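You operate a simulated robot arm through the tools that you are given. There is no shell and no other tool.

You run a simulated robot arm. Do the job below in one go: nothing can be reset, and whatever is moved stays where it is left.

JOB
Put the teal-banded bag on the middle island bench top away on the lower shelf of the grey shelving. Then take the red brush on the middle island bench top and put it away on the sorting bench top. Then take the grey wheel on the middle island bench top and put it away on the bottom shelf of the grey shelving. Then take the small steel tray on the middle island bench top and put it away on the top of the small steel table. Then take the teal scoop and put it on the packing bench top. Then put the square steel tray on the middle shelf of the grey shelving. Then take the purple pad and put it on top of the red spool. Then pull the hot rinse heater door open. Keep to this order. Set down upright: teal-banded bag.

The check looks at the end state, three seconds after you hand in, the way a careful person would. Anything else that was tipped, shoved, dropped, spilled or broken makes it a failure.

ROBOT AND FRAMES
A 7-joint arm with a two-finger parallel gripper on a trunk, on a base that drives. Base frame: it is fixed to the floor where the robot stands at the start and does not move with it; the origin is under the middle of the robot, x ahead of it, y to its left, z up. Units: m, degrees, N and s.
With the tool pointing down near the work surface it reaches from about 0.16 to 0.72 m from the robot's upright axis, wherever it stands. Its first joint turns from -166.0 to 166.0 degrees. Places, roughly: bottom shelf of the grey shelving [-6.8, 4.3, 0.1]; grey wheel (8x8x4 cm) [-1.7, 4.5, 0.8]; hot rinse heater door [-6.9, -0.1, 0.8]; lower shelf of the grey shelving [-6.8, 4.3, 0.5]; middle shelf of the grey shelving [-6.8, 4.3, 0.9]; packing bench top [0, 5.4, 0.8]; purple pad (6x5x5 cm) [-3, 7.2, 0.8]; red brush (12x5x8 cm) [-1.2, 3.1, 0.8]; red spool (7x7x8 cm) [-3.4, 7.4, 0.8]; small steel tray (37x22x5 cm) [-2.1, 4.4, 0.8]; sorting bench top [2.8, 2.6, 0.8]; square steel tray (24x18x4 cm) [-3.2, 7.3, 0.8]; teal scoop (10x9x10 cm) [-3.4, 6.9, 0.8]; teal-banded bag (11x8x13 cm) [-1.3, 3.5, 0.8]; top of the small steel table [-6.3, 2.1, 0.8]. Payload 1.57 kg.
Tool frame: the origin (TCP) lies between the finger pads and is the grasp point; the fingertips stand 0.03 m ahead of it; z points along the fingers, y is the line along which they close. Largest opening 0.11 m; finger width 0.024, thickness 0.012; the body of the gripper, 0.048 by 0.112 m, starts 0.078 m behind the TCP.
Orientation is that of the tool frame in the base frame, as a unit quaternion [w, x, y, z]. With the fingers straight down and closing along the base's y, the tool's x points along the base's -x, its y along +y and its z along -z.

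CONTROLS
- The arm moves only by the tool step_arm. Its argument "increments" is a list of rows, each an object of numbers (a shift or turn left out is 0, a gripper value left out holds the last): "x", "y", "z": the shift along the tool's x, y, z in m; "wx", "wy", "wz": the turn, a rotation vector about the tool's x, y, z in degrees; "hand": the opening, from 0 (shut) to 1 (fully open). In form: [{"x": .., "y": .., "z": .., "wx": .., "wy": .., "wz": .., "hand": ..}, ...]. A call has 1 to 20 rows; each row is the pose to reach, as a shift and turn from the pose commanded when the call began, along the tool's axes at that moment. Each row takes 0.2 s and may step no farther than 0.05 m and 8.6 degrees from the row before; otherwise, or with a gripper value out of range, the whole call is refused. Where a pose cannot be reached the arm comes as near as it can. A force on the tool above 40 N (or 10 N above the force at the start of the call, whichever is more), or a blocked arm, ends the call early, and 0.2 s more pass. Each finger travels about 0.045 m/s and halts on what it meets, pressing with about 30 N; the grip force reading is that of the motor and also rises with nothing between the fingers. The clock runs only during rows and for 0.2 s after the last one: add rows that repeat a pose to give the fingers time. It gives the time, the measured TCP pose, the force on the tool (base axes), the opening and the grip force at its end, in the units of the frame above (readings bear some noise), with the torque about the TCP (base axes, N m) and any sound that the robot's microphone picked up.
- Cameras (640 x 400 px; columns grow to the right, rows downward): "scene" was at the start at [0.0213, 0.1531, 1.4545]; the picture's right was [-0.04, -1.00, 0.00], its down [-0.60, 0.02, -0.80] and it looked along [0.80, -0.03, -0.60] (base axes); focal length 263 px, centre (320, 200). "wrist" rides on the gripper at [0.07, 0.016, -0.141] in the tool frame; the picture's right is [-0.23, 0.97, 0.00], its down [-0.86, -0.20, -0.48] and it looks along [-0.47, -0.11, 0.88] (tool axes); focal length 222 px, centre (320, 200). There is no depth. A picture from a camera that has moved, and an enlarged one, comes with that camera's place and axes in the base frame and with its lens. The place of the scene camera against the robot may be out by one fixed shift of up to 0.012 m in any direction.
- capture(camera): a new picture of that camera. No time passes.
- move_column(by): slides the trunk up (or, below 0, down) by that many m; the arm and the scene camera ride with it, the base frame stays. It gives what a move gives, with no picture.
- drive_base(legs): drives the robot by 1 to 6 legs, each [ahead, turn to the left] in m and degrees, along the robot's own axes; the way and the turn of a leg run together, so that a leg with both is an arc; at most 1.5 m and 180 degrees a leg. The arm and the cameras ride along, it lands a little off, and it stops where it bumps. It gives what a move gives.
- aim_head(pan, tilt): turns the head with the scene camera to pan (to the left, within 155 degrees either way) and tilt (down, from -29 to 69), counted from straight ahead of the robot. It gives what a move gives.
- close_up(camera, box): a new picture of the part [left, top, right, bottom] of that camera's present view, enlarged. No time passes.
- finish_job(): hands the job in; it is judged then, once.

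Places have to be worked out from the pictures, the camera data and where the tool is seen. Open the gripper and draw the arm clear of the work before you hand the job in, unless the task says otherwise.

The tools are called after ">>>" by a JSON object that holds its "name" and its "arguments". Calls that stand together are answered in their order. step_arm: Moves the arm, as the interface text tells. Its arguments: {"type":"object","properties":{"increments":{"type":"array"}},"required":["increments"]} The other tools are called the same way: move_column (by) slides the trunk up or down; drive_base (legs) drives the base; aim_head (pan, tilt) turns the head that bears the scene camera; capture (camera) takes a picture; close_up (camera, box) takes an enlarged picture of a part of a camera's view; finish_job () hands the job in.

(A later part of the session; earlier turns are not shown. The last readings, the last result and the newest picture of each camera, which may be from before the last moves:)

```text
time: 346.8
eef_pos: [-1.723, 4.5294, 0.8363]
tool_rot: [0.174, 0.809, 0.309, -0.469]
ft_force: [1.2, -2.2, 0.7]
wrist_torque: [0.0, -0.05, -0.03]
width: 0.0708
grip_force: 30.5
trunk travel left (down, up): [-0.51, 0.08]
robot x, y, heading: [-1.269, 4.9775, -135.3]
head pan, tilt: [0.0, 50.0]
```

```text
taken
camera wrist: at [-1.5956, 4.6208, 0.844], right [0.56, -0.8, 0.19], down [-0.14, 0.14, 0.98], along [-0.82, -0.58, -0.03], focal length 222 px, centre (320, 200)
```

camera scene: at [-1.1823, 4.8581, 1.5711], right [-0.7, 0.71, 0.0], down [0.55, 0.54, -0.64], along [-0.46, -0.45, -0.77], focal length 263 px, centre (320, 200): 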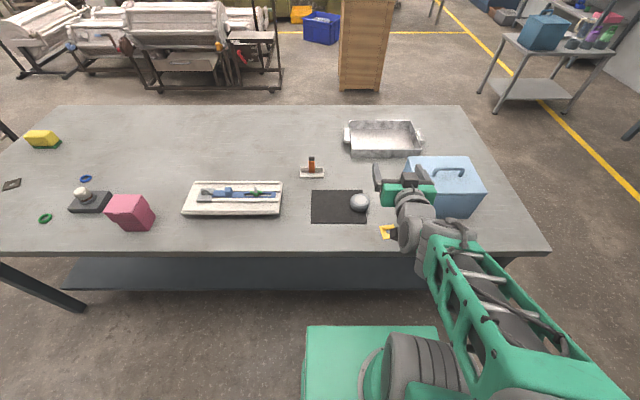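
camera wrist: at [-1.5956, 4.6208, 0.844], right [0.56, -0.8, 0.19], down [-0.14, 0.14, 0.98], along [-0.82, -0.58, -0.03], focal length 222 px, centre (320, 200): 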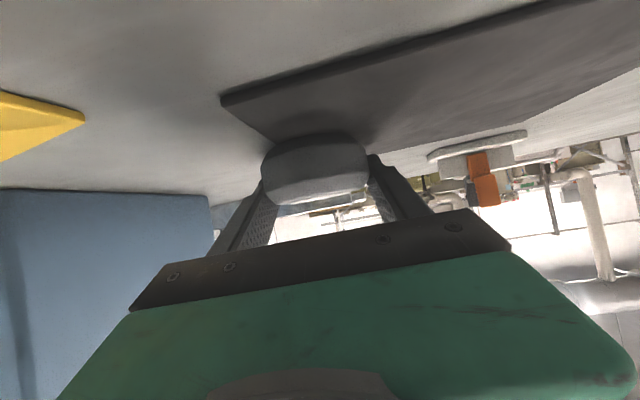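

Gripped at 0.071 m, close to the wheel's visible diameter. I lift it carefully and check.

>>> {"name": "step_arm", "arguments": {"increments": [{"x": -0.009, "z": -0.005, "hand": 0.2}, {"x": -0.026, "z": -0.015}, {"x": -0.06, "z": -0.035}, {"x": -0.1, "z": -0.058}, {"x": -0.14, "z": -0.081}, {"x": -0.14, "z": -0.081}]}}

>>> {"name": "capture", "arguments": {"camera": "wrist"}}

>>> {"name": "capture", "arguments": {"camera": "scene"}}

```text
time: 348.2
eef_pos: [-1.7231, 4.5273, 0.9964]
tool_rot: [0.174, 0.809, 0.309, -0.468]
ft_force: [0.2, 0.0, -0.3]
wrist_torque: [0.02, 0.02, -0.04]
width: 0.0709
grip_force: 30.0
trunk travel left (down, up): [-0.51, 0.08]
robot x, y, heading: [-1.2723, 4.9804, -135.4]
head pan, tilt: [0.0, 50.0]
```

```text
taken
camera wrist: at [-1.5948, 4.6189, 1.0058], right [0.56, -0.8, 0.19], down [-0.14, 0.14, 0.98], along [-0.82, -0.58, -0.03], focal length 222 px, centre (320, 200)
```

wrist: 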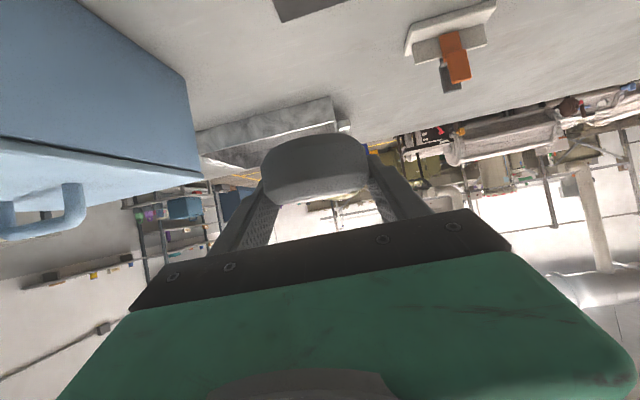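

```text
taken
camera scene: at [-1.1823, 4.8582, 1.5711], right [-0.7, 0.71, 0.0], down [0.55, 0.54, -0.64], along [-0.46, -0.45, -0.77], focal length 263 px, centre (320, 200)
```

scene: 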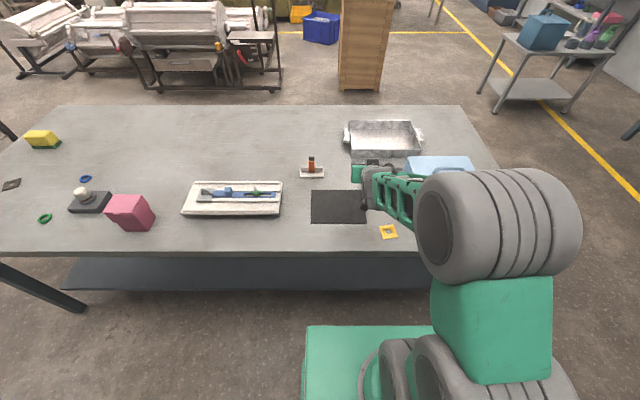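

The wheel is held firmly. I draw it back and up, then drive round the island's far end to the shelving.

>>> {"name": "step_arm", "arguments": {"increments": [{"z": -0.04}, {"z": -0.08}, {"z": -0.12}, {"z": -0.152, "y": -0.005}, {"z": -0.152, "y": -0.005}]}}

>>> {"name": "drive_base", "arguments": {"legs": [[0, -89.6], [1.31, 0], [0, 90], [1.5, 0], [1.5, 0], [1.3, 0]]}}

```text
time: 349.4
eef_pos: [-1.6264, 4.6195, 1.0723]
tool_rot: [0.174, 0.809, 0.308, -0.469]
ft_force: [0.6, 0.3, -1.6]
wrist_torque: [0.0, 0.01, -0.02]
width: 0.0706
grip_force: 30.1
trunk travel left (down, up): [-0.51, 0.08]
robot x, y, heading: [-1.2726, 4.9816, -135.3]
head pan, tilt: [0.0, 50.0]
```

```text
time: 383.9
eef_pos: [-5.5366, 2.3926, 1.0729]
tool_rot: [0.183, 0.803, 0.323, -0.466]
ft_force: [0.3, 0.4, -2.0]
wrist_torque: [0.0, 0.01, -0.02]
width: 0.0707
grip_force: 30.2
trunk travel left (down, up): [-0.51, 0.08]
robot x, y, heading: [-5.193, 2.7643, -133.3]
head pan, tilt: [0.0, 50.0]
```

I turn to face the shelving, look, and approach.

>>> {"name": "drive_base", "arguments": {"legs": [[0, -91.7], [1.2, 0]]}}

>>> {"name": "aim_head", "arguments": {"pan": 0, "tilt": 45}}

>>> {"name": "capture", "arguments": {"camera": "scene"}}

```text
time: 393.9
eef_pos: [-6.3919, 3.9774, 1.0727]
tool_rot: [-0.209, 0.79, -0.355, -0.454]
ft_force: [0.3, 0.3, -1.1]
wrist_torque: [-0.01, 0.0, -0.01]
width: 0.0709
grip_force: 30.0
trunk travel left (down, up): [-0.51, 0.08]
robot x, y, heading: [-6.0369, 3.6225, 134.4]
head pan, tilt: [0.0, 50.0]
```

```text
time: 394.6
eef_pos: [-6.3916, 3.9775, 1.0719]
tool_rot: [-0.209, 0.79, -0.354, -0.455]
ft_force: [0.2, -0.3, -1.0]
wrist_torque: [-0.03, 0.01, -0.01]
width: 0.0707
grip_force: 30.1
trunk travel left (down, up): [-0.51, 0.08]
robot x, y, heading: [-6.0322, 3.6188, 134.3]
head pan, tilt: [0.0, 45.0]
```

```text
taken
camera scene: at [-6.1645, 3.5299, 1.5779], right [0.71, 0.7, 0.0], down [0.49, -0.51, -0.71], along [-0.49, 0.51, -0.71], focal length 263 px, centre (320, 200)
```

scene: 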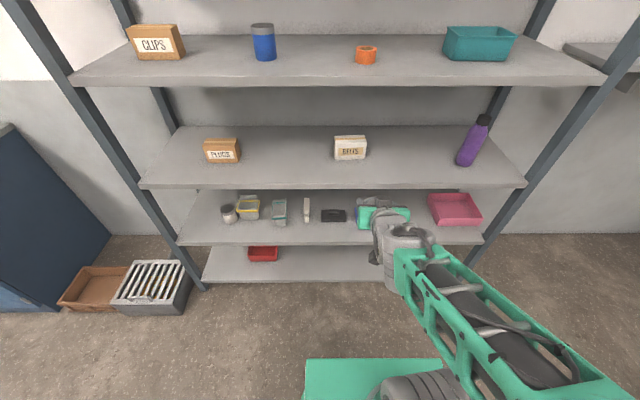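

The wheel goes to a free place on the bottom shelf straight ahead (the red box is well to the left). I move 0.11 m closer and lower the trunk.

>>> {"name": "drive_base", "arguments": {"legs": [[0.11, 0]]}}

>>> {"name": "move_column", "arguments": {"by": -0.5}}

>>> {"name": "capture", "arguments": {"camera": "scene"}}

>>> {"name": "capture", "arguments": {"camera": "wrist"}}

```text
time: 395.8
eef_pos: [-6.4705, 4.0545, 1.0718]
tool_rot: [-0.208, 0.79, -0.354, -0.454]
ft_force: [0.4, 0.1, -0.9]
wrist_torque: [-0.02, 0.03, 0.02]
width: 0.0706
grip_force: 30.0
trunk travel left (down, up): [-0.51, 0.08]
robot x, y, heading: [-6.1084, 3.7019, 134.4]
head pan, tilt: [0.0, 45.0]
```

```text
refused: -0.5 is not a number from -0.4 to 0.4
```

```text
taken
camera scene: at [-6.2423, 3.6094, 1.578], right [0.71, 0.7, 0.0], down [0.49, -0.51, -0.71], along [-0.49, 0.51, -0.71], focal length 263 px, centre (320, 200)
```

scene: 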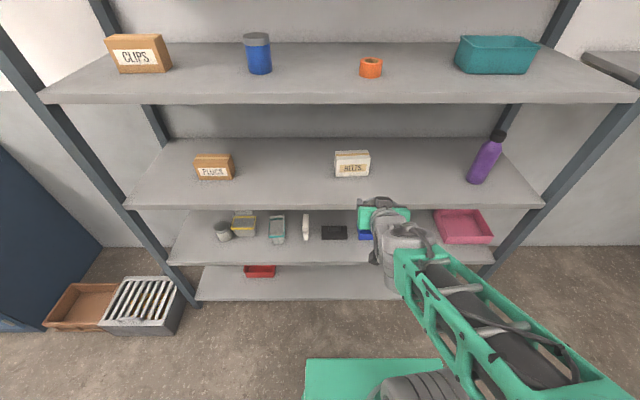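

```text
taken
camera wrist: at [-6.3782, 3.9265, 1.0806], right [-0.81, -0.56, 0.19], down [0.14, 0.14, 0.98], along [-0.58, 0.82, -0.03], focal length 222 px, centre (320, 200)
```

wrist: 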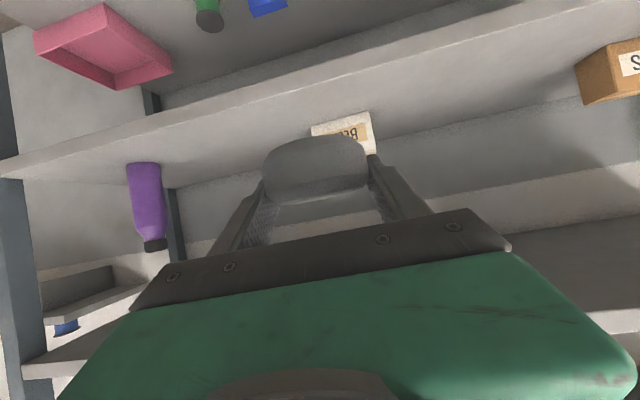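

The trunk moves at most 0.4 m per call, so I lower it in two steps.

>>> {"name": "move_column", "arguments": {"by": -0.4}}

>>> {"name": "move_column", "arguments": {"by": -0.1}}

>>> {"name": "capture", "arguments": {"camera": "scene"}}

>>> {"name": "capture", "arguments": {"camera": "wrist"}}

```text
time: 399.6
eef_pos: [-6.4692, 4.0559, 0.6718]
tool_rot: [-0.208, 0.79, -0.354, -0.454]
ft_force: [-0.6, -0.5, -1.8]
wrist_torque: [-0.03, 0.0, -0.03]
width: 0.0708
grip_force: 30.1
trunk travel left (down, up): [-0.11, 0.48]
robot x, y, heading: [-6.1098, 3.7041, 134.7]
head pan, tilt: [0.0, 45.0]
```

```text
time: 400.9
eef_pos: [-6.4691, 4.0557, 0.5722]
tool_rot: [-0.209, 0.79, -0.355, -0.454]
ft_force: [0.0, -0.1, -1.9]
wrist_torque: [0.0, 0.0, 0.02]
width: 0.0707
grip_force: 29.6
trunk travel left (down, up): [-0.01, 0.58]
robot x, y, heading: [-6.1086, 3.7054, 134.1]
head pan, tilt: [0.0, 45.0]
```

```text
taken
camera scene: at [-6.2419, 3.609, 1.078], right [0.71, 0.7, 0.0], down [0.49, -0.51, -0.71], along [-0.49, 0.51, -0.71], focal length 263 px, centre (320, 200)
```

scene: 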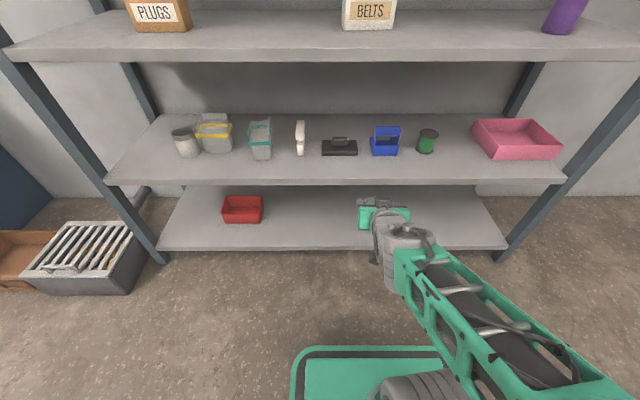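

```text
taken
camera wrist: at [-6.3779, 3.9263, 0.5808], right [-0.81, -0.56, 0.19], down [0.14, 0.14, 0.98], along [-0.58, 0.82, -0.03], focal length 222 px, centre (320, 200)
```

wrist: 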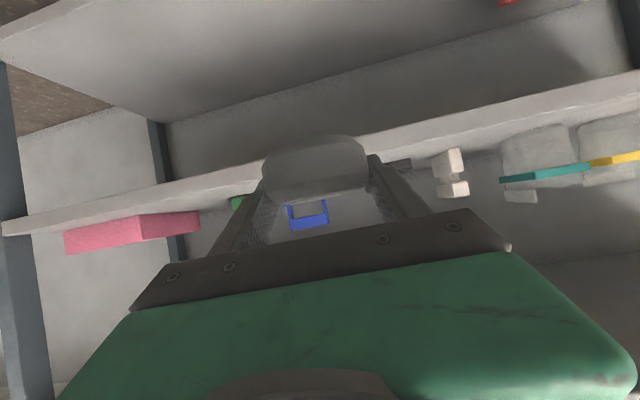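

>>> {"name": "close_up", "arguments": {"camera": "scene", "box": [260, 120, 420, 270]}}

```text
2.67 times, centred on (340, 195) of scene
camera zoom: at [-6.2419, 3.609, 1.078], right [0.71, 0.7, 0.0], down [0.49, -0.51, -0.71], along [-0.49, 0.51, -0.71], focal length 700 px, centre (267, 213)
```

zoom: 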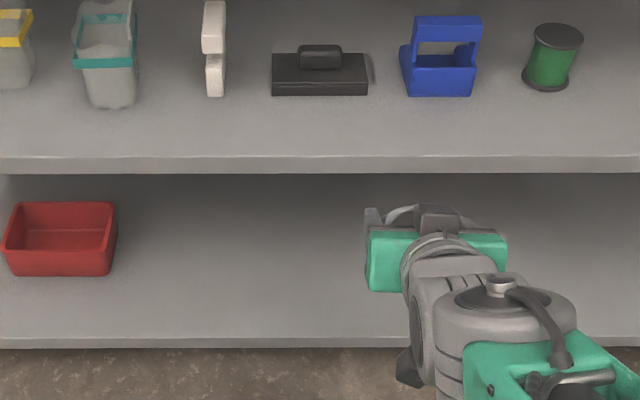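

The bottom shelf's surface is near z≈0.14, the lower shelf's slab spans z 0.495–0.52, front edges 0.68 m ahead. I bring the wheel down in front of the shelf first, staying outside the slab.

>>> {"name": "step_arm", "arguments": {"increments": [{"x": 0.0194, "y": 0.0013, "z": 0.0343}, {"x": 0.0389, "y": 0.0026, "z": 0.0686}, {"x": 0.0583, "y": 0.0038, "z": 0.1029}, {"x": 0.0778, "y": 0.0051, "z": 0.1372}, {"x": 0.0972, "y": 0.0064, "z": 0.1715}, {"x": 0.1253, "y": 0.0069, "z": 0.1929}, {"x": 0.1533, "y": 0.0074, "z": 0.2143}, {"x": 0.1814, "y": 0.0079, "z": 0.2357}, {"x": 0.2094, "y": 0.0084, "z": 0.2571}, {"x": 0.2094, "y": 0.0084, "z": 0.2571}]}}

>>> {"name": "capture", "arguments": {"camera": "scene"}}

>>> {"name": "capture", "arguments": {"camera": "wrist"}}

```text
time: 403.1
eef_pos: [-6.5512, 4.1399, 0.2615]
tool_rot: [-0.209, 0.79, -0.354, -0.455]
ft_force: [-0.2, 1.0, -0.9]
wrist_torque: [0.03, 0.01, -0.02]
width: 0.0707
grip_force: 30.4
trunk travel left (down, up): [-0.01, 0.58]
robot x, y, heading: [-6.1094, 3.7013, 134.7]
head pan, tilt: [0.0, 45.0]
```

```text
taken
camera scene: at [-6.2419, 3.6091, 1.078], right [0.71, 0.7, 0.0], down [0.49, -0.51, -0.71], along [-0.49, 0.51, -0.71], focal length 263 px, centre (320, 200)
```

scene: 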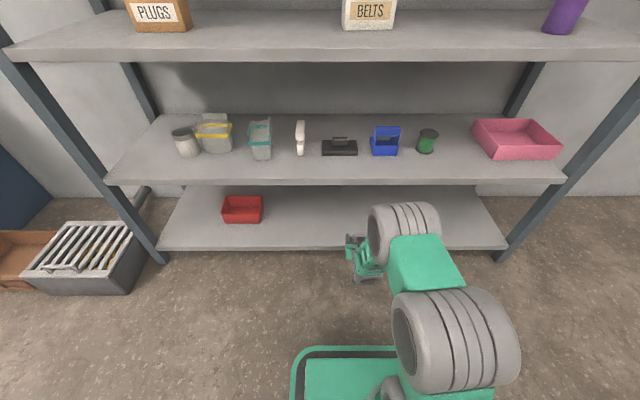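

```text
taken
camera wrist: at [-6.4596, 4.0102, 0.2708], right [-0.81, -0.56, 0.19], down [0.14, 0.14, 0.98], along [-0.58, 0.82, -0.03], focal length 222 px, centre (320, 200)
```

wrist: 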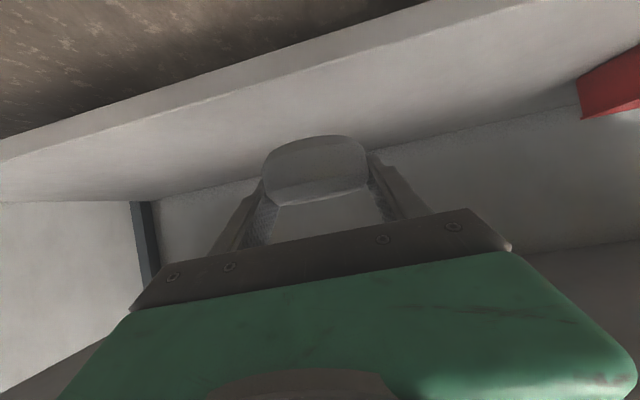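

Clear so far. Now I move the wheel in over the bottom shelf.

>>> {"name": "step_arm", "arguments": {"increments": [{"x": -0.019, "y": 0.0023, "z": 0.041}, {"x": -0.0376, "y": 0.0046, "z": 0.082}, {"x": -0.0565, "y": 0.0069, "z": 0.123}, {"x": -0.0753, "y": 0.0092, "z": 0.1641}, {"x": -0.0753, "y": 0.0092, "z": 0.1641}]}}

>>> {"name": "capture", "arguments": {"camera": "scene"}}

>>> {"name": "capture", "arguments": {"camera": "wrist"}}

```text
time: 404.3
eef_pos: [-6.678, 4.269, 0.2446]
tool_rot: [-0.209, 0.79, -0.355, -0.454]
ft_force: [0.5, 0.2, -1.7]
wrist_torque: [0.01, -0.01, -0.04]
width: 0.0708
grip_force: 29.6
trunk travel left (down, up): [-0.01, 0.58]
robot x, y, heading: [-6.1112, 3.7021, 134.3]
head pan, tilt: [0.0, 45.0]
```

```text
taken
camera scene: at [-6.2419, 3.6091, 1.078], right [0.71, 0.7, 0.0], down [0.49, -0.51, -0.71], along [-0.49, 0.51, -0.71], focal length 263 px, centre (320, 200)
```

scene: 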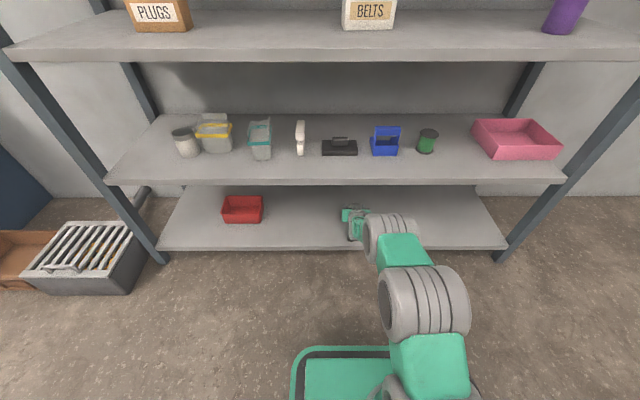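

```text
taken
camera wrist: at [-6.5865, 4.1397, 0.2535], right [-0.81, -0.56, 0.19], down [0.14, 0.14, 0.98], along [-0.58, 0.82, -0.03], focal length 222 px, centre (320, 200)
```

wrist: 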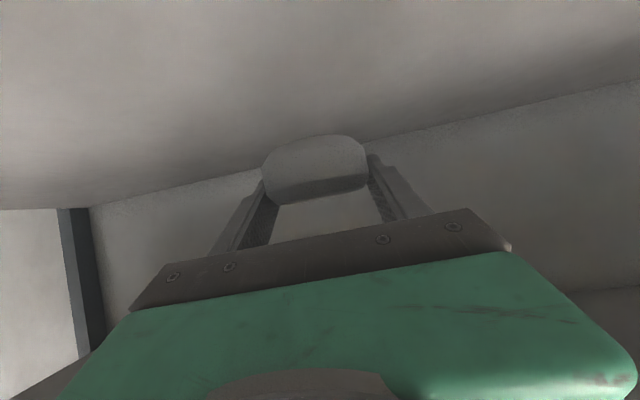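

The wheel is over the bottom shelf, about 0.12 m in. I lower it 4.5 cm, then in small steps until contact.

>>> {"name": "step_arm", "arguments": {"increments": [{"x": 0.013, "z": 0.0075}, {"x": 0.026, "z": 0.015}, {"x": 0.039, "z": 0.0225}, {"x": 0.039, "z": 0.0225}]}}

>>> {"name": "step_arm", "arguments": {"increments": [{"x": 0.0035, "z": 0.002}, {"x": 0.007, "z": 0.004}, {"x": 0.0105, "z": 0.006}, {"x": 0.014, "z": 0.008}, {"x": 0.014, "z": 0.008}]}}

```text
time: 405.3
eef_pos: [-6.6771, 4.2692, 0.1997]
tool_rot: [-0.209, 0.79, -0.355, -0.454]
ft_force: [-0.4, -0.3, -2.0]
wrist_torque: [0.03, 0.06, 0.0]
width: 0.0708
grip_force: 30.4
trunk travel left (down, up): [-0.01, 0.58]
robot x, y, heading: [-6.1105, 3.7029, 134.5]
head pan, tilt: [0.0, 45.0]
```

```text
time: 406.5
eef_pos: [-6.6764, 4.2692, 0.1833]
tool_rot: [-0.208, 0.79, -0.354, -0.455]
ft_force: [-0.4, -0.1, -2.1]
wrist_torque: [0.03, 0.01, -0.02]
width: 0.071
grip_force: 30.2
trunk travel left (down, up): [-0.01, 0.58]
robot x, y, heading: [-6.1084, 3.7012, 134.5]
head pan, tilt: [0.0, 45.0]
```

>>> {"name": "step_arm", "arguments": {"increments": [{"x": 0.003, "z": 0.0017}, {"x": 0.006, "z": 0.0034}, {"x": 0.009, "z": 0.0052}, {"x": 0.012, "z": 0.007}, {"x": 0.012, "z": 0.007}]}}

```text
time: 407.7
eef_pos: [-6.6768, 4.2709, 0.1708]
tool_rot: [-0.21, 0.789, -0.355, -0.455]
ft_force: [1.8, -2.2, 4.2]
wrist_torque: [-0.22, 0.1, 0.12]
width: 0.0708
grip_force: 30.1
trunk travel left (down, up): [-0.01, 0.58]
robot x, y, heading: [-6.1134, 3.7019, 134.4]
head pan, tilt: [0.0, 45.0]
```

First contact at TCP z=0.171. I open the fingers.

>>> {"name": "step_arm", "arguments": {"increments": [{"hand": 0.68}, {"hand": 0.72}, {"hand": 0.8}, {"hand": 0.9}, {"hand": 1}, {"hand": 1}]}}

>>> {"name": "capture", "arguments": {"camera": "wrist"}}

```text
time: 409.1
eef_pos: [-6.6779, 4.2694, 0.1693]
tool_rot: [-0.208, 0.791, -0.354, -0.454]
ft_force: [-0.6, 0.5, 0.9]
wrist_torque: [0.05, -0.03, 0.01]
width: 0.1101
grip_force: 0.0
trunk travel left (down, up): [-0.01, 0.58]
robot x, y, heading: [-6.1129, 3.6961, 134.5]
head pan, tilt: [0.0, 45.0]
```

```text
taken
camera wrist: at [-6.5859, 4.1402, 0.1788], right [-0.81, -0.56, 0.19], down [0.14, 0.14, 0.98], along [-0.58, 0.82, -0.03], focal length 222 px, centre (320, 200)
```

wrist: 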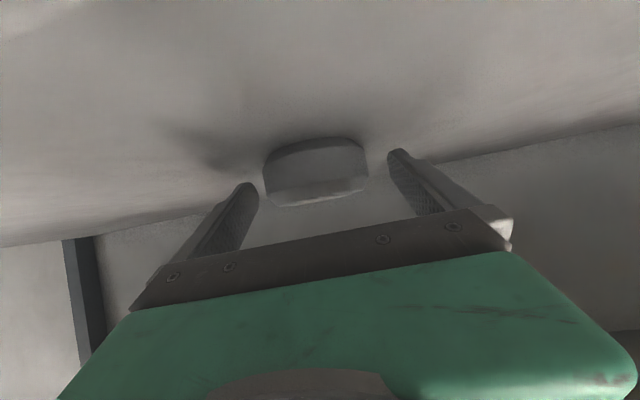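

The wheel lies on the bottom shelf. I withdraw along the tool axis and then back up in front of the shelf.

>>> {"name": "step_arm", "arguments": {"increments": [{"z": -0.04}, {"z": -0.08}, {"z": -0.12}, {"z": -0.15}, {"x": 0.025, "z": -0.19}, {"x": -0.005, "z": -0.222}, {"x": -0.036, "z": -0.255}, {"x": -0.066, "z": -0.288}, {"x": -0.097, "z": -0.321}, {"x": -0.123, "z": -0.351}, {"x": -0.15, "z": -0.38}, {"x": -0.176, "z": -0.41}, {"x": -0.202, "z": -0.439}, {"x": -0.202, "z": -0.439}]}}

>>> {"name": "capture", "arguments": {"camera": "scene"}}

```text
time: 412.1
eef_pos: [-6.4931, 4.0583, 0.5634]
tool_rot: [-0.208, 0.79, -0.354, -0.455]
ft_force: [-0.3, -0.7, 0.2]
wrist_torque: [0.0, -0.01, -0.02]
width: 0.1099
grip_force: 0.1
trunk travel left (down, up): [-0.01, 0.58]
robot x, y, heading: [-6.1134, 3.7015, 134.5]
head pan, tilt: [0.0, 45.0]
```

```text
taken
camera scene: at [-6.2418, 3.609, 1.078], right [0.71, 0.7, 0.0], down [0.49, -0.51, -0.71], along [-0.49, 0.51, -0.71], focal length 263 px, centre (320, 200)
```

scene: 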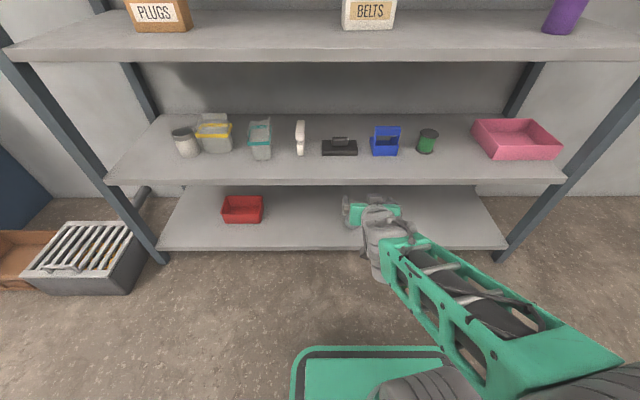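

I back away and check the wheel on the bottom shelf.

>>> {"name": "drive_base", "arguments": {"legs": [[-0.6, 0]]}}

>>> {"name": "aim_head", "arguments": {"pan": 0, "tilt": 30}}

>>> {"name": "capture", "arguments": {"camera": "scene"}}

>>> {"name": "capture", "arguments": {"camera": "wrist"}}

```text
time: 415.5
eef_pos: [-6.0757, 3.6313, 0.5631]
tool_rot: [-0.208, 0.79, -0.354, -0.455]
ft_force: [0.2, -0.3, 0.6]
wrist_torque: [0.0, -0.01, 0.02]
width: 0.1099
grip_force: 0.0
trunk travel left (down, up): [-0.01, 0.58]
robot x, y, heading: [-5.689, 3.2751, 134.6]
head pan, tilt: [0.0, 45.0]
```

```text
time: 416.3
eef_pos: [-6.0756, 3.6294, 0.5625]
tool_rot: [-0.209, 0.79, -0.355, -0.454]
ft_force: [0.5, 1.1, -0.4]
wrist_torque: [0.02, -0.02, -0.04]
width: 0.1099
grip_force: 0.1
trunk travel left (down, up): [-0.01, 0.58]
robot x, y, heading: [-5.6936, 3.2729, 134.3]
head pan, tilt: [0.0, 30.0]
```

```text
taken
camera scene: at [-5.8298, 3.1884, 1.1005], right [0.71, 0.7, 0.0], down [0.35, -0.36, -0.87], along [-0.61, 0.62, -0.5], focal length 263 px, centre (320, 200)
```

scene: 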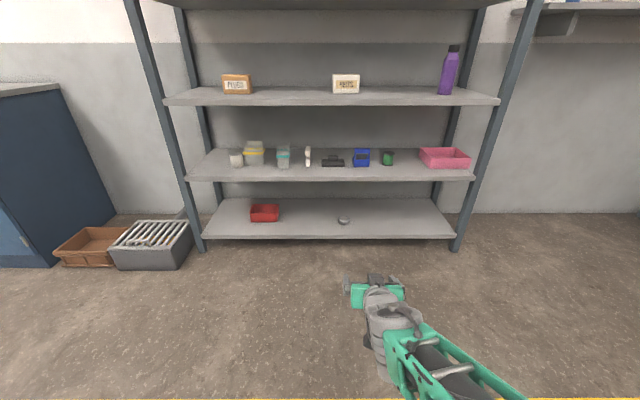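

```text
taken
camera wrist: at [-5.9846, 3.5006, 0.5726], right [-0.81, -0.56, 0.19], down [0.14, 0.14, 0.98], along [-0.58, 0.82, -0.03], focal length 222 px, centre (320, 200)
```

wrist: 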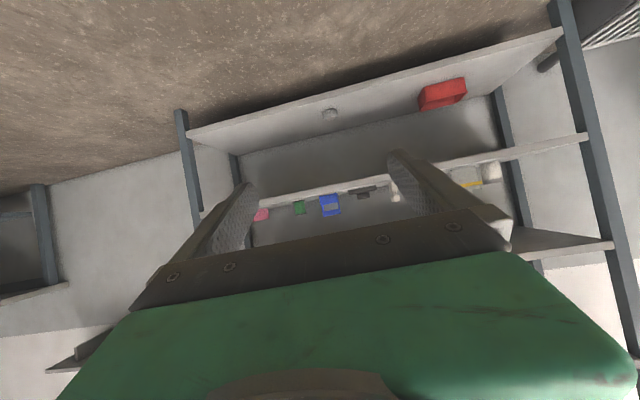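

The wheel lies on the bottom shelf and the bag still stands. Before fetching the steel tray I look at the small steel table for free space.

>>> {"name": "move_column", "arguments": {"by": 0.4}}

>>> {"name": "aim_head", "arguments": {"pan": 105, "tilt": 35}}

>>> {"name": "capture", "arguments": {"camera": "scene"}}

```text
time: 420.1
eef_pos: [-6.0769, 3.6292, 0.9646]
tool_rot: [-0.209, 0.79, -0.355, -0.454]
ft_force: [-0.5, -0.6, 0.3]
wrist_torque: [-0.02, 0.0, 0.0]
width: 0.11
grip_force: 0.0
trunk travel left (down, up): [-0.41, 0.18]
robot x, y, heading: [-5.6932, 3.2722, 134.5]
head pan, tilt: [0.0, 30.0]
```

```text
time: 421.9
eef_pos: [-6.0769, 3.6294, 0.9632]
tool_rot: [-0.208, 0.79, -0.354, -0.455]
ft_force: [0.5, 0.1, -0.4]
wrist_torque: [0.06, 0.01, 0.0]
width: 0.1102
grip_force: 0.0
trunk travel left (down, up): [-0.41, 0.18]
robot x, y, heading: [-5.6936, 3.2746, 134.6]
head pan, tilt: [105.0, 35.0]
```

```text
taken
camera scene: at [-5.8113, 3.048, 1.4928], right [-0.86, 0.51, 0.0], down [0.29, 0.49, -0.82], along [-0.42, -0.71, -0.57], focal length 263 px, centre (320, 200)
```

scene: 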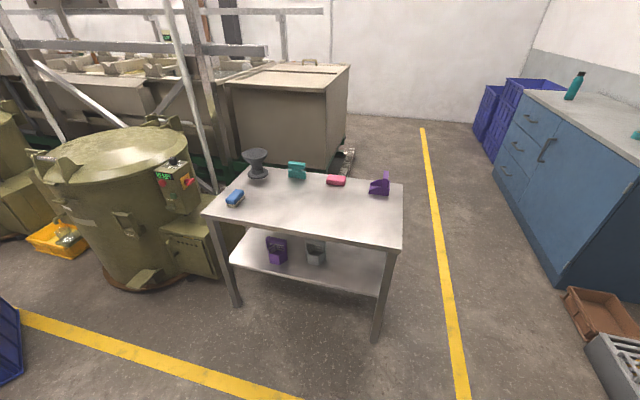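

The table has free room at its front, s 5.70–6.39 by w -2.70 to -2.98, enough for the tray lengthwise. I drive back to the island's left side, to the steel tray.

>>> {"name": "drive_base", "arguments": {"legs": [[-0.61, 0], [0, -89.6], [1.5, 0], [0.62, 0], [0, -90]]}}

>>> {"name": "drive_base", "arguments": {"legs": [[1.17, 0], [0, 90], [0.45, 0]]}}

>>> {"name": "aim_head", "arguments": {"pan": 0, "tilt": 45}}

>>> {"name": "capture", "arguments": {"camera": "scene"}}

```text
time: 443.1
eef_pos: [-3.3804, 3.994, 0.9628]
tool_rot: [0.457, 0.346, 0.794, -0.204]
ft_force: [-0.6, 0.0, 0.3]
wrist_torque: [0.02, 0.0, -0.03]
width: 0.1101
grip_force: 0.0
trunk travel left (down, up): [-0.41, 0.18]
robot x, y, heading: [-3.7723, 4.3452, -44.3]
head pan, tilt: [105.0, 35.0]
```

```text
time: 455.2
eef_pos: [-2.271, 4.2366, 0.9647]
tool_rot: [0.466, -0.32, 0.805, 0.181]
ft_force: [0.0, 0.6, 1.0]
wrist_torque: [0.0, 0.0, 0.0]
width: 0.11
grip_force: 0.1
trunk travel left (down, up): [-0.41, 0.18]
robot x, y, heading: [-2.6171, 3.8473, 46.1]
head pan, tilt: [105.0, 35.0]
```

```text
time: 457.1
eef_pos: [-2.2706, 4.2368, 0.9635]
tool_rot: [0.466, -0.319, 0.805, 0.18]
ft_force: [0.0, 0.3, 0.1]
wrist_torque: [0.0, -0.02, -0.01]
width: 0.1101
grip_force: 0.2
trunk travel left (down, up): [-0.41, 0.18]
robot x, y, heading: [-2.6201, 3.8465, 46.0]
head pan, tilt: [0.0, 45.0]
```

```text
taken
camera scene: at [-2.7184, 3.9693, 1.478], right [0.72, -0.69, 0.0], down [-0.49, -0.51, -0.71], along [0.49, 0.51, -0.71], focal length 263 px, centre (320, 200)
```

scene: 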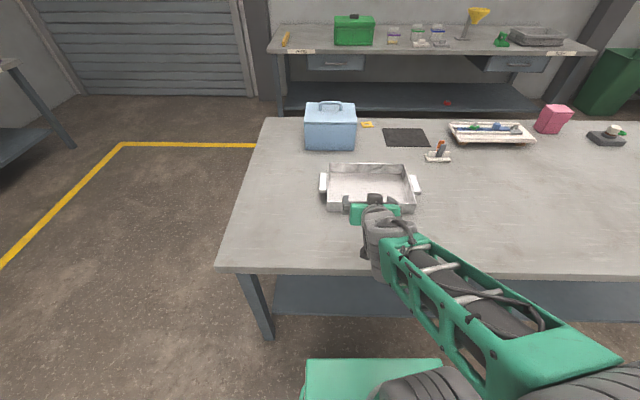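

The tray is right in front of me. I bring the tool to straight down and turn it 90° so the fingers close across the tray's near long wall.

>>> {"name": "step_arm", "arguments": {"increments": [{"wy": 8, "x": -0.008, "z": -0.005}, {"wy": 16, "x": -0.017, "z": -0.01}, {"wy": 24, "x": -0.026, "z": -0.015}, {"wy": 32, "x": -0.035, "z": -0.02}, {"wy": 40, "x": -0.043, "z": -0.025}, {"wy": 48, "x": -0.043, "z": -0.025}, {"wy": 55, "x": -0.043, "z": -0.025}, {"wy": 60, "x": -0.043, "z": -0.025}, {"wy": 60, "x": -0.043, "z": -0.025}]}}

>>> {"name": "step_arm", "arguments": {"increments": [{"wz": 8}, {"wz": 16}, {"wz": 24}, {"wz": 32}, {"wz": 40}, {"wz": 48}, {"wz": 56}, {"wz": 64}, {"wz": 72}, {"wz": 80}, {"wz": 85}, {"wz": 85}]}}

>>> {"name": "capture", "arguments": {"camera": "scene"}}

>>> {"name": "capture", "arguments": {"camera": "wrist"}}

```text
time: 459.1
eef_pos: [-2.2704, 4.2384, 1.012]
tool_rot: [0.0, -0.367, 0.93, -0.004]
ft_force: [-0.8, 0.7, 0.3]
wrist_torque: [-0.03, 0.0, 0.01]
width: 0.11
grip_force: 0.0
trunk travel left (down, up): [-0.41, 0.18]
robot x, y, heading: [-2.6142, 3.8434, 45.9]
head pan, tilt: [0.0, 45.0]
```

```text
time: 461.7
eef_pos: [-2.2695, 4.238, 1.0131]
tool_rot: [0.003, 0.359, 0.933, -0.001]
ft_force: [0.1, -0.3, -0.3]
wrist_torque: [-0.04, 0.0, 0.01]
width: 0.1101
grip_force: 0.1
trunk travel left (down, up): [-0.41, 0.18]
robot x, y, heading: [-2.6163, 3.8445, 45.8]
head pan, tilt: [0.0, 45.0]
```

```text
taken
camera scene: at [-2.7183, 3.9693, 1.478], right [0.72, -0.69, 0.0], down [-0.49, -0.51, -0.71], along [0.49, 0.51, -0.71], focal length 263 px, centre (320, 200)
```

scene: 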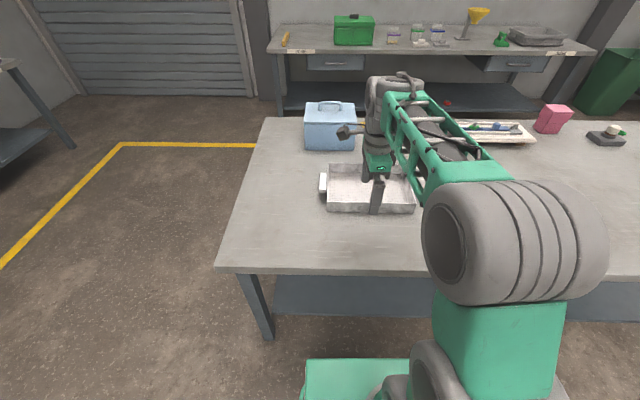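

```text
taken
camera wrist: at [-2.3126, 4.2969, 1.153], right [0.82, 0.57, 0.0], down [0.5, -0.72, 0.49], along [0.28, -0.4, -0.87], focal length 222 px, centre (320, 200)
```

wrist: 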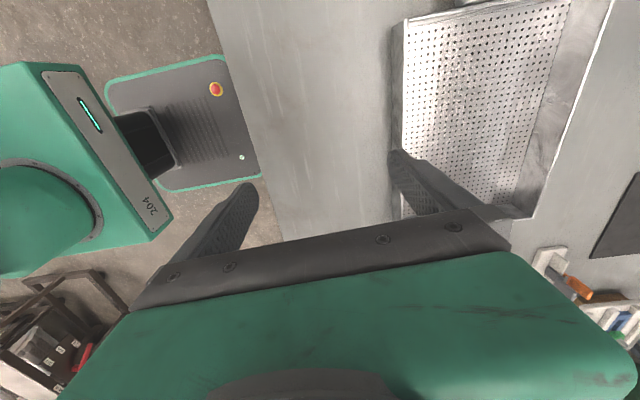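

>>> {"name": "close_up", "arguments": {"camera": "scene", "box": [305, 150, 435, 225]}}

>>> {"name": "close_up", "arguments": {"camera": "wrist", "box": [360, 0, 560, 230]}}

```text
4.92 times, centred on (370, 188) of scene
camera zoom: at [-2.7183, 3.9693, 1.478], right [0.72, -0.69, 0.0], down [-0.49, -0.51, -0.71], along [0.49, 0.51, -0.71], focal length 1293 px, centre (74, 262)
```

zoom: 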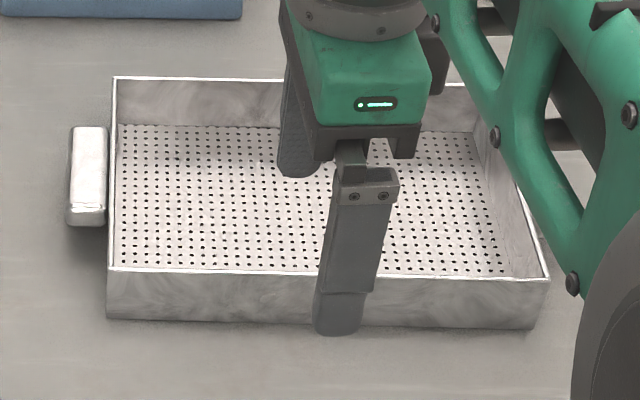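

```text
1.74 times, centred on (460, 115) of wrist
camera zoom: at [-2.3126, 4.2969, 1.153], right [0.82, 0.57, 0.0], down [0.5, -0.72, 0.49], along [0.28, -0.4, -0.87], focal length 386 px, centre (76, 348)
```

zoom: 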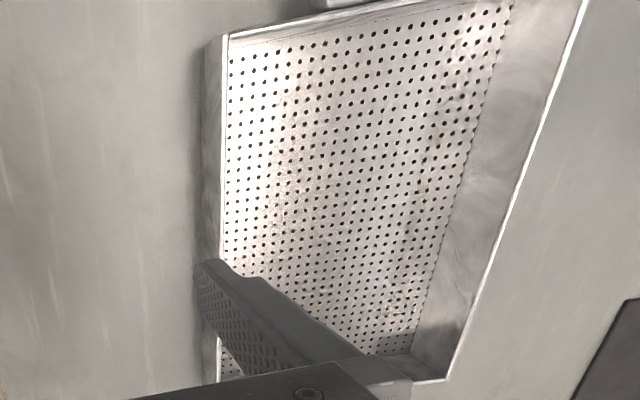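

The near wall's middle is at about (-2.165, 4.291), rim z≈0.85, wall direction 134.5°. To keep the arm well bent I move the base 8 cm closer first.

>>> {"name": "drive_base", "arguments": {"legs": [[0.08, 0]]}}

```text
time: 462.7
eef_pos: [-2.2156, 4.2937, 1.014]
tool_rot: [0.004, 0.359, 0.933, -0.001]
ft_force: [1.0, 0.4, 0.0]
wrist_torque: [-0.02, 0.01, -0.03]
width: 0.1099
grip_force: 0.1
trunk travel left (down, up): [-0.41, 0.18]
robot x, y, heading: [-2.5623, 3.8999, 45.9]
head pan, tilt: [0.0, 45.0]
```

>>> {"name": "step_arm", "arguments": {"increments": [{"x": -0.013, "y": 0.0106, "z": 0.028, "wz": 1.7}, {"x": -0.026, "y": 0.0212, "z": 0.056, "wz": 3.4}, {"x": -0.0393, "y": 0.0319, "z": 0.084, "wz": 3.4}, {"x": -0.0393, "y": 0.0319, "z": 0.084, "wz": 3.4}]}}

>>> {"name": "close_up", "arguments": {"camera": "wrist", "box": [180, 0, 460, 230]}}

>>> {"name": "close_up", "arguments": {"camera": "scene", "box": [290, 150, 450, 250]}}

```text
time: 463.7
eef_pos: [-2.165, 4.2915, 0.9288]
tool_rot: [0.003, 0.386, 0.922, -0.002]
ft_force: [0.5, -0.4, 0.3]
wrist_torque: [-0.02, -0.01, 0.0]
width: 0.1099
grip_force: 0.1
trunk travel left (down, up): [-0.41, 0.18]
robot x, y, heading: [-2.5632, 3.9035, 46.1]
head pan, tilt: [0.0, 45.0]
```

```text
1.74 times, centred on (320, 115) of wrist
camera zoom: at [-2.203, 4.3531, 1.069], right [0.85, 0.52, 0.0], down [0.46, -0.75, 0.48], along [0.25, -0.41, -0.87], focal length 386 px, centre (320, 348)
```

zoom: 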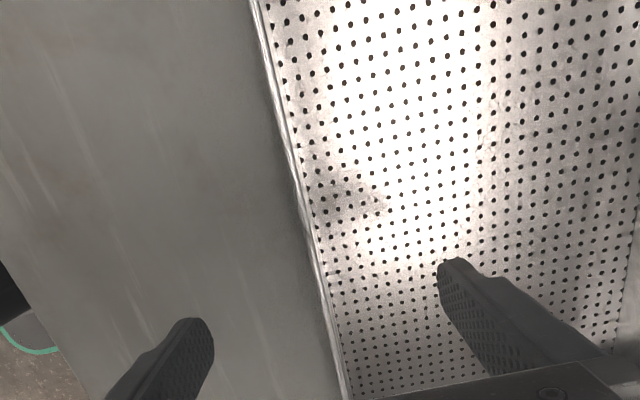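

```text
4.00 times, centred on (370, 200) of scene
camera zoom: at [-2.6631, 4.0262, 1.478], right [0.72, -0.7, 0.0], down [-0.49, -0.51, -0.71], along [0.49, 0.51, -0.71], focal length 1050 px, centre (120, 200)
```

zoom: 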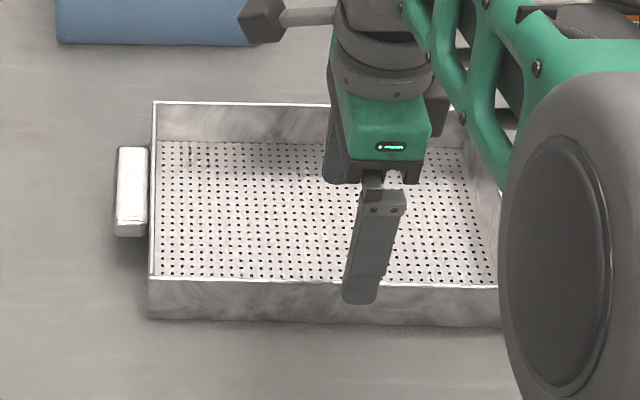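

The wall lies midway between the fingers. I lower to put one finger inside and one outside the wall, then close.

>>> {"name": "step_arm", "arguments": {"increments": [{"z": 0.03}, {"z": 0.06}, {"z": 0.08}, {"z": 0.087}, {"z": 0.087}]}}

>>> {"name": "close_up", "arguments": {"camera": "scene", "box": [290, 150, 450, 250]}}

```text
time: 464.9
eef_pos: [-2.1637, 4.2891, 0.8425]
tool_rot: [0.004, 0.386, 0.922, -0.001]
ft_force: [0.7, -0.4, 0.4]
wrist_torque: [0.05, 0.01, 0.04]
width: 0.11
grip_force: 0.2
trunk travel left (down, up): [-0.41, 0.18]
robot x, y, heading: [-2.5594, 3.9037, 45.8]
head pan, tilt: [0.0, 45.0]
```

```text
4.00 times, centred on (370, 200) of scene
camera zoom: at [-2.6633, 4.0261, 1.478], right [0.72, -0.7, 0.0], down [-0.49, -0.51, -0.71], along [0.49, 0.51, -0.71], focal length 1050 px, centre (120, 200)
```

zoom: 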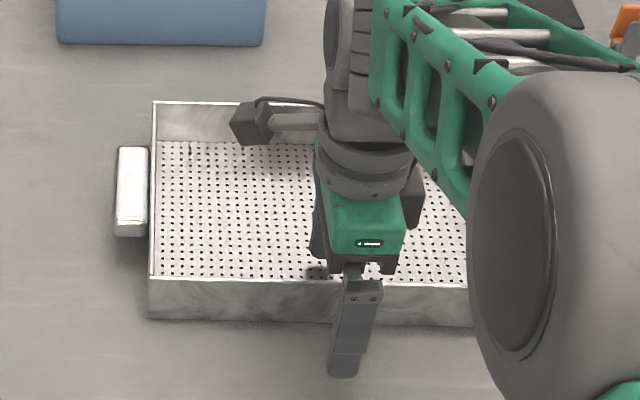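

>>> {"name": "step_arm", "arguments": {"increments": [{"z": 0.003, "hand": 0.7}, {"z": 0.003, "hand": 0.4}, {"z": 0.003, "hand": 0.2}, {"z": 0.003, "hand": 0}, {"z": 0.003, "hand": 0}, {"z": 0.003, "hand": 0}, {"z": 0.003, "hand": 0}, {"z": 0.003, "hand": 0}, {"z": 0.003, "hand": 0}, {"z": 0.003, "hand": 0}]}}

>>> {"name": "close_up", "arguments": {"camera": "scene", "box": [290, 150, 450, 250]}}

>>> {"name": "capture", "arguments": {"camera": "wrist"}}

```text
time: 467.1
eef_pos: [-2.1636, 4.2905, 0.8384]
tool_rot: [0.003, 0.387, 0.922, -0.001]
ft_force: [0.7, -0.7, -0.4]
wrist_torque: [-0.33, -0.39, -0.24]
width: 0.0049
grip_force: 25.0
trunk travel left (down, up): [-0.41, 0.18]
robot x, y, heading: [-2.5599, 3.8987, 46.0]
head pan, tilt: [0.0, 45.0]
```

```text
4.00 times, centred on (370, 200) of scene
camera zoom: at [-2.6632, 4.0261, 1.478], right [0.72, -0.7, 0.0], down [-0.49, -0.51, -0.71], along [0.49, 0.51, -0.71], focal length 1050 px, centre (120, 200)
```

zoom: 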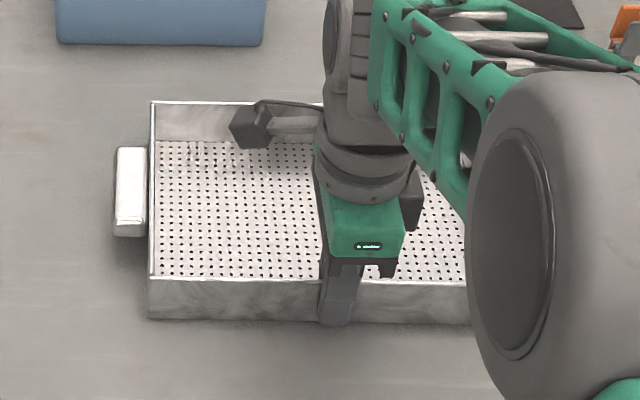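

```text
taken
camera wrist: at [-2.2023, 4.3518, 0.979], right [0.85, 0.52, 0.0], down [0.46, -0.75, 0.49], along [0.25, -0.41, -0.87], focal length 222 px, centre (320, 200)
```

wrist: 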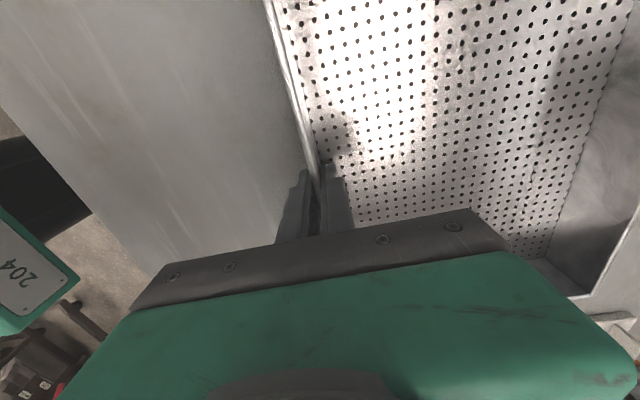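

The wall is gripped (5 mm, 25 N rising). I lift a little and see how the tray behaves and what it weighs.

>>> {"name": "step_arm", "arguments": {"increments": [{"z": 0}, {"z": -0.01}, {"z": -0.02}, {"z": -0.035}, {"z": -0.05}, {"z": -0.05}]}}

>>> {"name": "capture", "arguments": {"camera": "scene"}}

>>> {"name": "capture", "arguments": {"camera": "wrist"}}

```text
time: 468.5
eef_pos: [-2.1647, 4.29, 0.8883]
tool_rot: [0.003, 0.386, 0.922, -0.002]
ft_force: [0.1, 1.3, -4.5]
wrist_torque: [-0.32, 0.35, 0.03]
width: 0.0048
grip_force: 25.7
trunk travel left (down, up): [-0.41, 0.18]
robot x, y, heading: [-2.5648, 3.9025, 45.8]
head pan, tilt: [0.0, 45.0]
```

```text
taken
camera scene: at [-2.6631, 4.0263, 1.478], right [0.72, -0.7, 0.0], down [-0.49, -0.51, -0.71], along [0.49, 0.51, -0.71], focal length 263 px, centre (320, 200)
```

scene: 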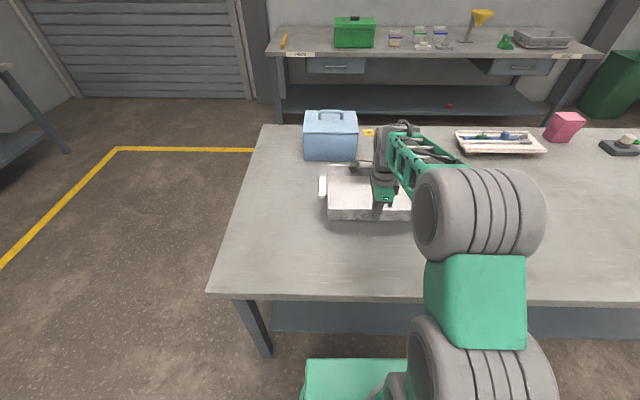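

```text
taken
camera wrist: at [-2.2028, 4.3523, 1.0289], right [0.85, 0.52, 0.0], down [0.46, -0.75, 0.49], along [0.25, -0.41, -0.87], focal length 222 px, centre (320, 200)
```

wrist: 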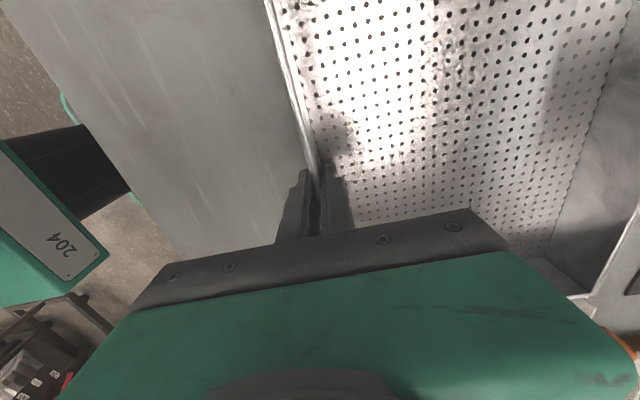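

About 4.5 N of weight and a moment matching a level tray. I zoom in to see that it hangs level.

>>> {"name": "close_up", "arguments": {"camera": "scene", "box": [290, 130, 450, 240]}}

```text
3.64 times, centred on (370, 185) of scene
camera zoom: at [-2.6631, 4.0263, 1.478], right [0.72, -0.7, 0.0], down [-0.49, -0.51, -0.71], along [0.49, 0.51, -0.71], focal length 955 px, centre (138, 254)
```

zoom: 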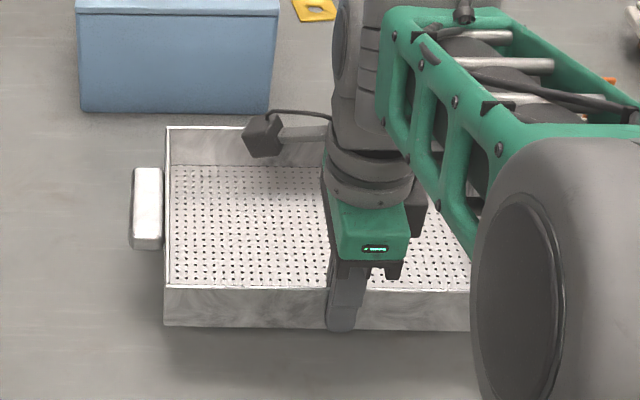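

The tray hangs level. I lift it further with the arm and then with the trunk, so it clears everything on the way.

>>> {"name": "step_arm", "arguments": {"increments": [{"z": -0.03, "y": -0.01}, {"z": -0.06, "y": -0.02}, {"z": -0.09, "y": -0.035}, {"z": -0.12, "y": -0.05}, {"z": -0.135, "y": -0.06}, {"z": -0.135, "y": -0.06}]}}

>>> {"name": "move_column", "arguments": {"by": 0.17}}

>>> {"name": "capture", "arguments": {"camera": "scene"}}

```text
time: 469.9
eef_pos: [-2.207, 4.2503, 1.025]
tool_rot: [0.003, 0.386, 0.923, -0.002]
ft_force: [-0.3, -0.5, -4.3]
wrist_torque: [-0.33, 0.38, -0.03]
width: 0.0051
grip_force: 25.4
trunk travel left (down, up): [-0.41, 0.18]
robot x, y, heading: [-2.5586, 3.8998, 45.8]
head pan, tilt: [0.0, 45.0]
```

```text
time: 471.8
eef_pos: [-2.207, 4.2479, 1.1951]
tool_rot: [0.002, 0.386, 0.923, -0.001]
ft_force: [-0.8, 0.9, -5.0]
wrist_torque: [-0.34, 0.34, 0.0]
width: 0.0048
grip_force: 24.7
trunk travel left (down, up): [-0.58, 0.01]
robot x, y, heading: [-2.562, 3.8991, 45.7]
head pan, tilt: [0.0, 45.0]
```

```text
taken
camera scene: at [-2.663, 4.0264, 1.6479], right [0.72, -0.7, 0.0], down [-0.49, -0.51, -0.71], along [0.49, 0.51, -0.71], focal length 263 px, centre (320, 200)
```

scene: 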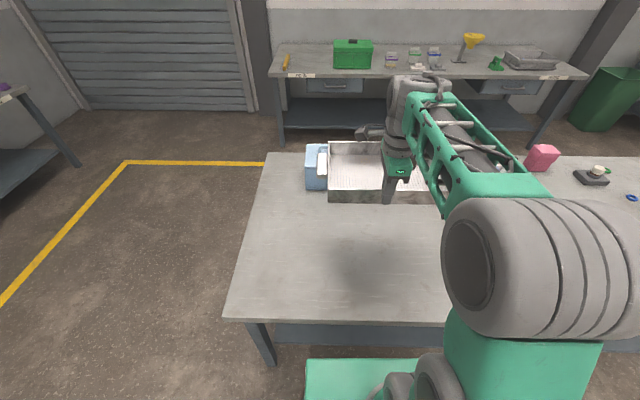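

The tray is at 1.2 m. I drive round to the small steel table, first to the crossing between cabinet and stand.

>>> {"name": "drive_base", "arguments": {"legs": [[-0.55, 0], [0, 89.2], [1.15, 0], [0, 90]]}}

>>> {"name": "capture", "arguments": {"camera": "scene"}}

```text
time: 488.1
eef_pos: [-4.1238, 3.9674, 1.1939]
tool_rot: [-0.002, 0.922, -0.386, -0.003]
ft_force: [-0.2, 0.1, -4.3]
wrist_torque: [0.33, -0.36, 0.02]
width: 0.005
grip_force: 25.2
trunk travel left (down, up): [-0.58, 0.01]
robot x, y, heading: [-3.7692, 4.3149, -134.3]
head pan, tilt: [0.0, 45.0]
```

```text
taken
camera scene: at [-3.6783, 4.1939, 1.648], right [-0.72, 0.7, 0.0], down [0.49, 0.51, -0.71], along [-0.49, -0.51, -0.71], focal length 263 px, centre (320, 200)
```

scene: 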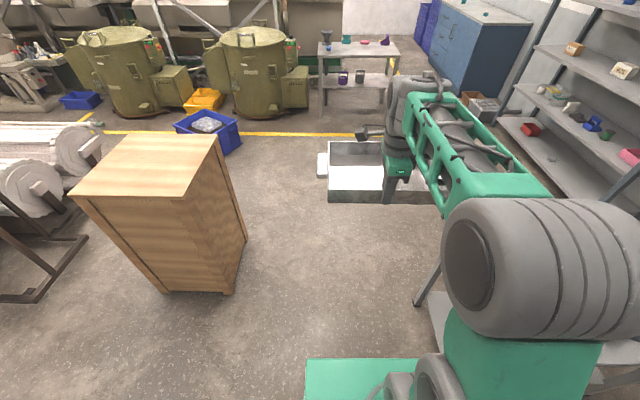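

The table is ahead. I drive on, shifting about 0.3 m to the right, and stop square to it.

>>> {"name": "drive_base", "arguments": {"legs": [[1.2, 0], [0, -14.4], [1.32, 0], [0, 13.7]]}}

>>> {"name": "capture", "arguments": {"camera": "scene"}}

```text
time: 502.2
eef_pos: [-6.0766, 2.388, 1.1942]
tool_rot: [-0.001, 0.923, -0.385, -0.004]
ft_force: [0.1, -0.2, -4.2]
wrist_torque: [0.3, -0.33, -0.02]
width: 0.0049
grip_force: 25.2
trunk travel left (down, up): [-0.58, 0.01]
robot x, y, heading: [-5.7248, 2.7424, -134.2]
head pan, tilt: [0.0, 45.0]
```

```text
taken
camera scene: at [-5.633, 2.617, 1.6479], right [-0.72, 0.69, 0.0], down [0.49, 0.51, -0.71], along [-0.49, -0.51, -0.71], focal length 263 px, centre (320, 200)
```

scene: 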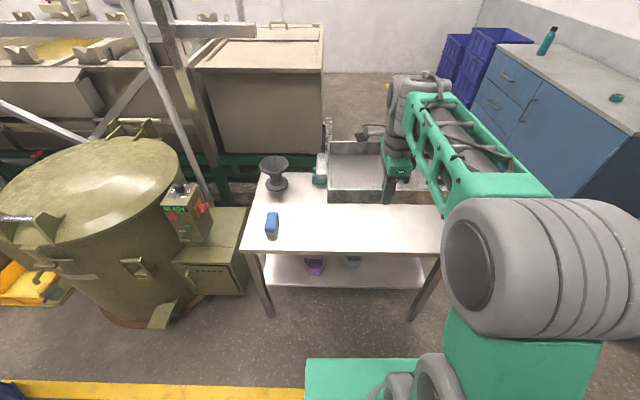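

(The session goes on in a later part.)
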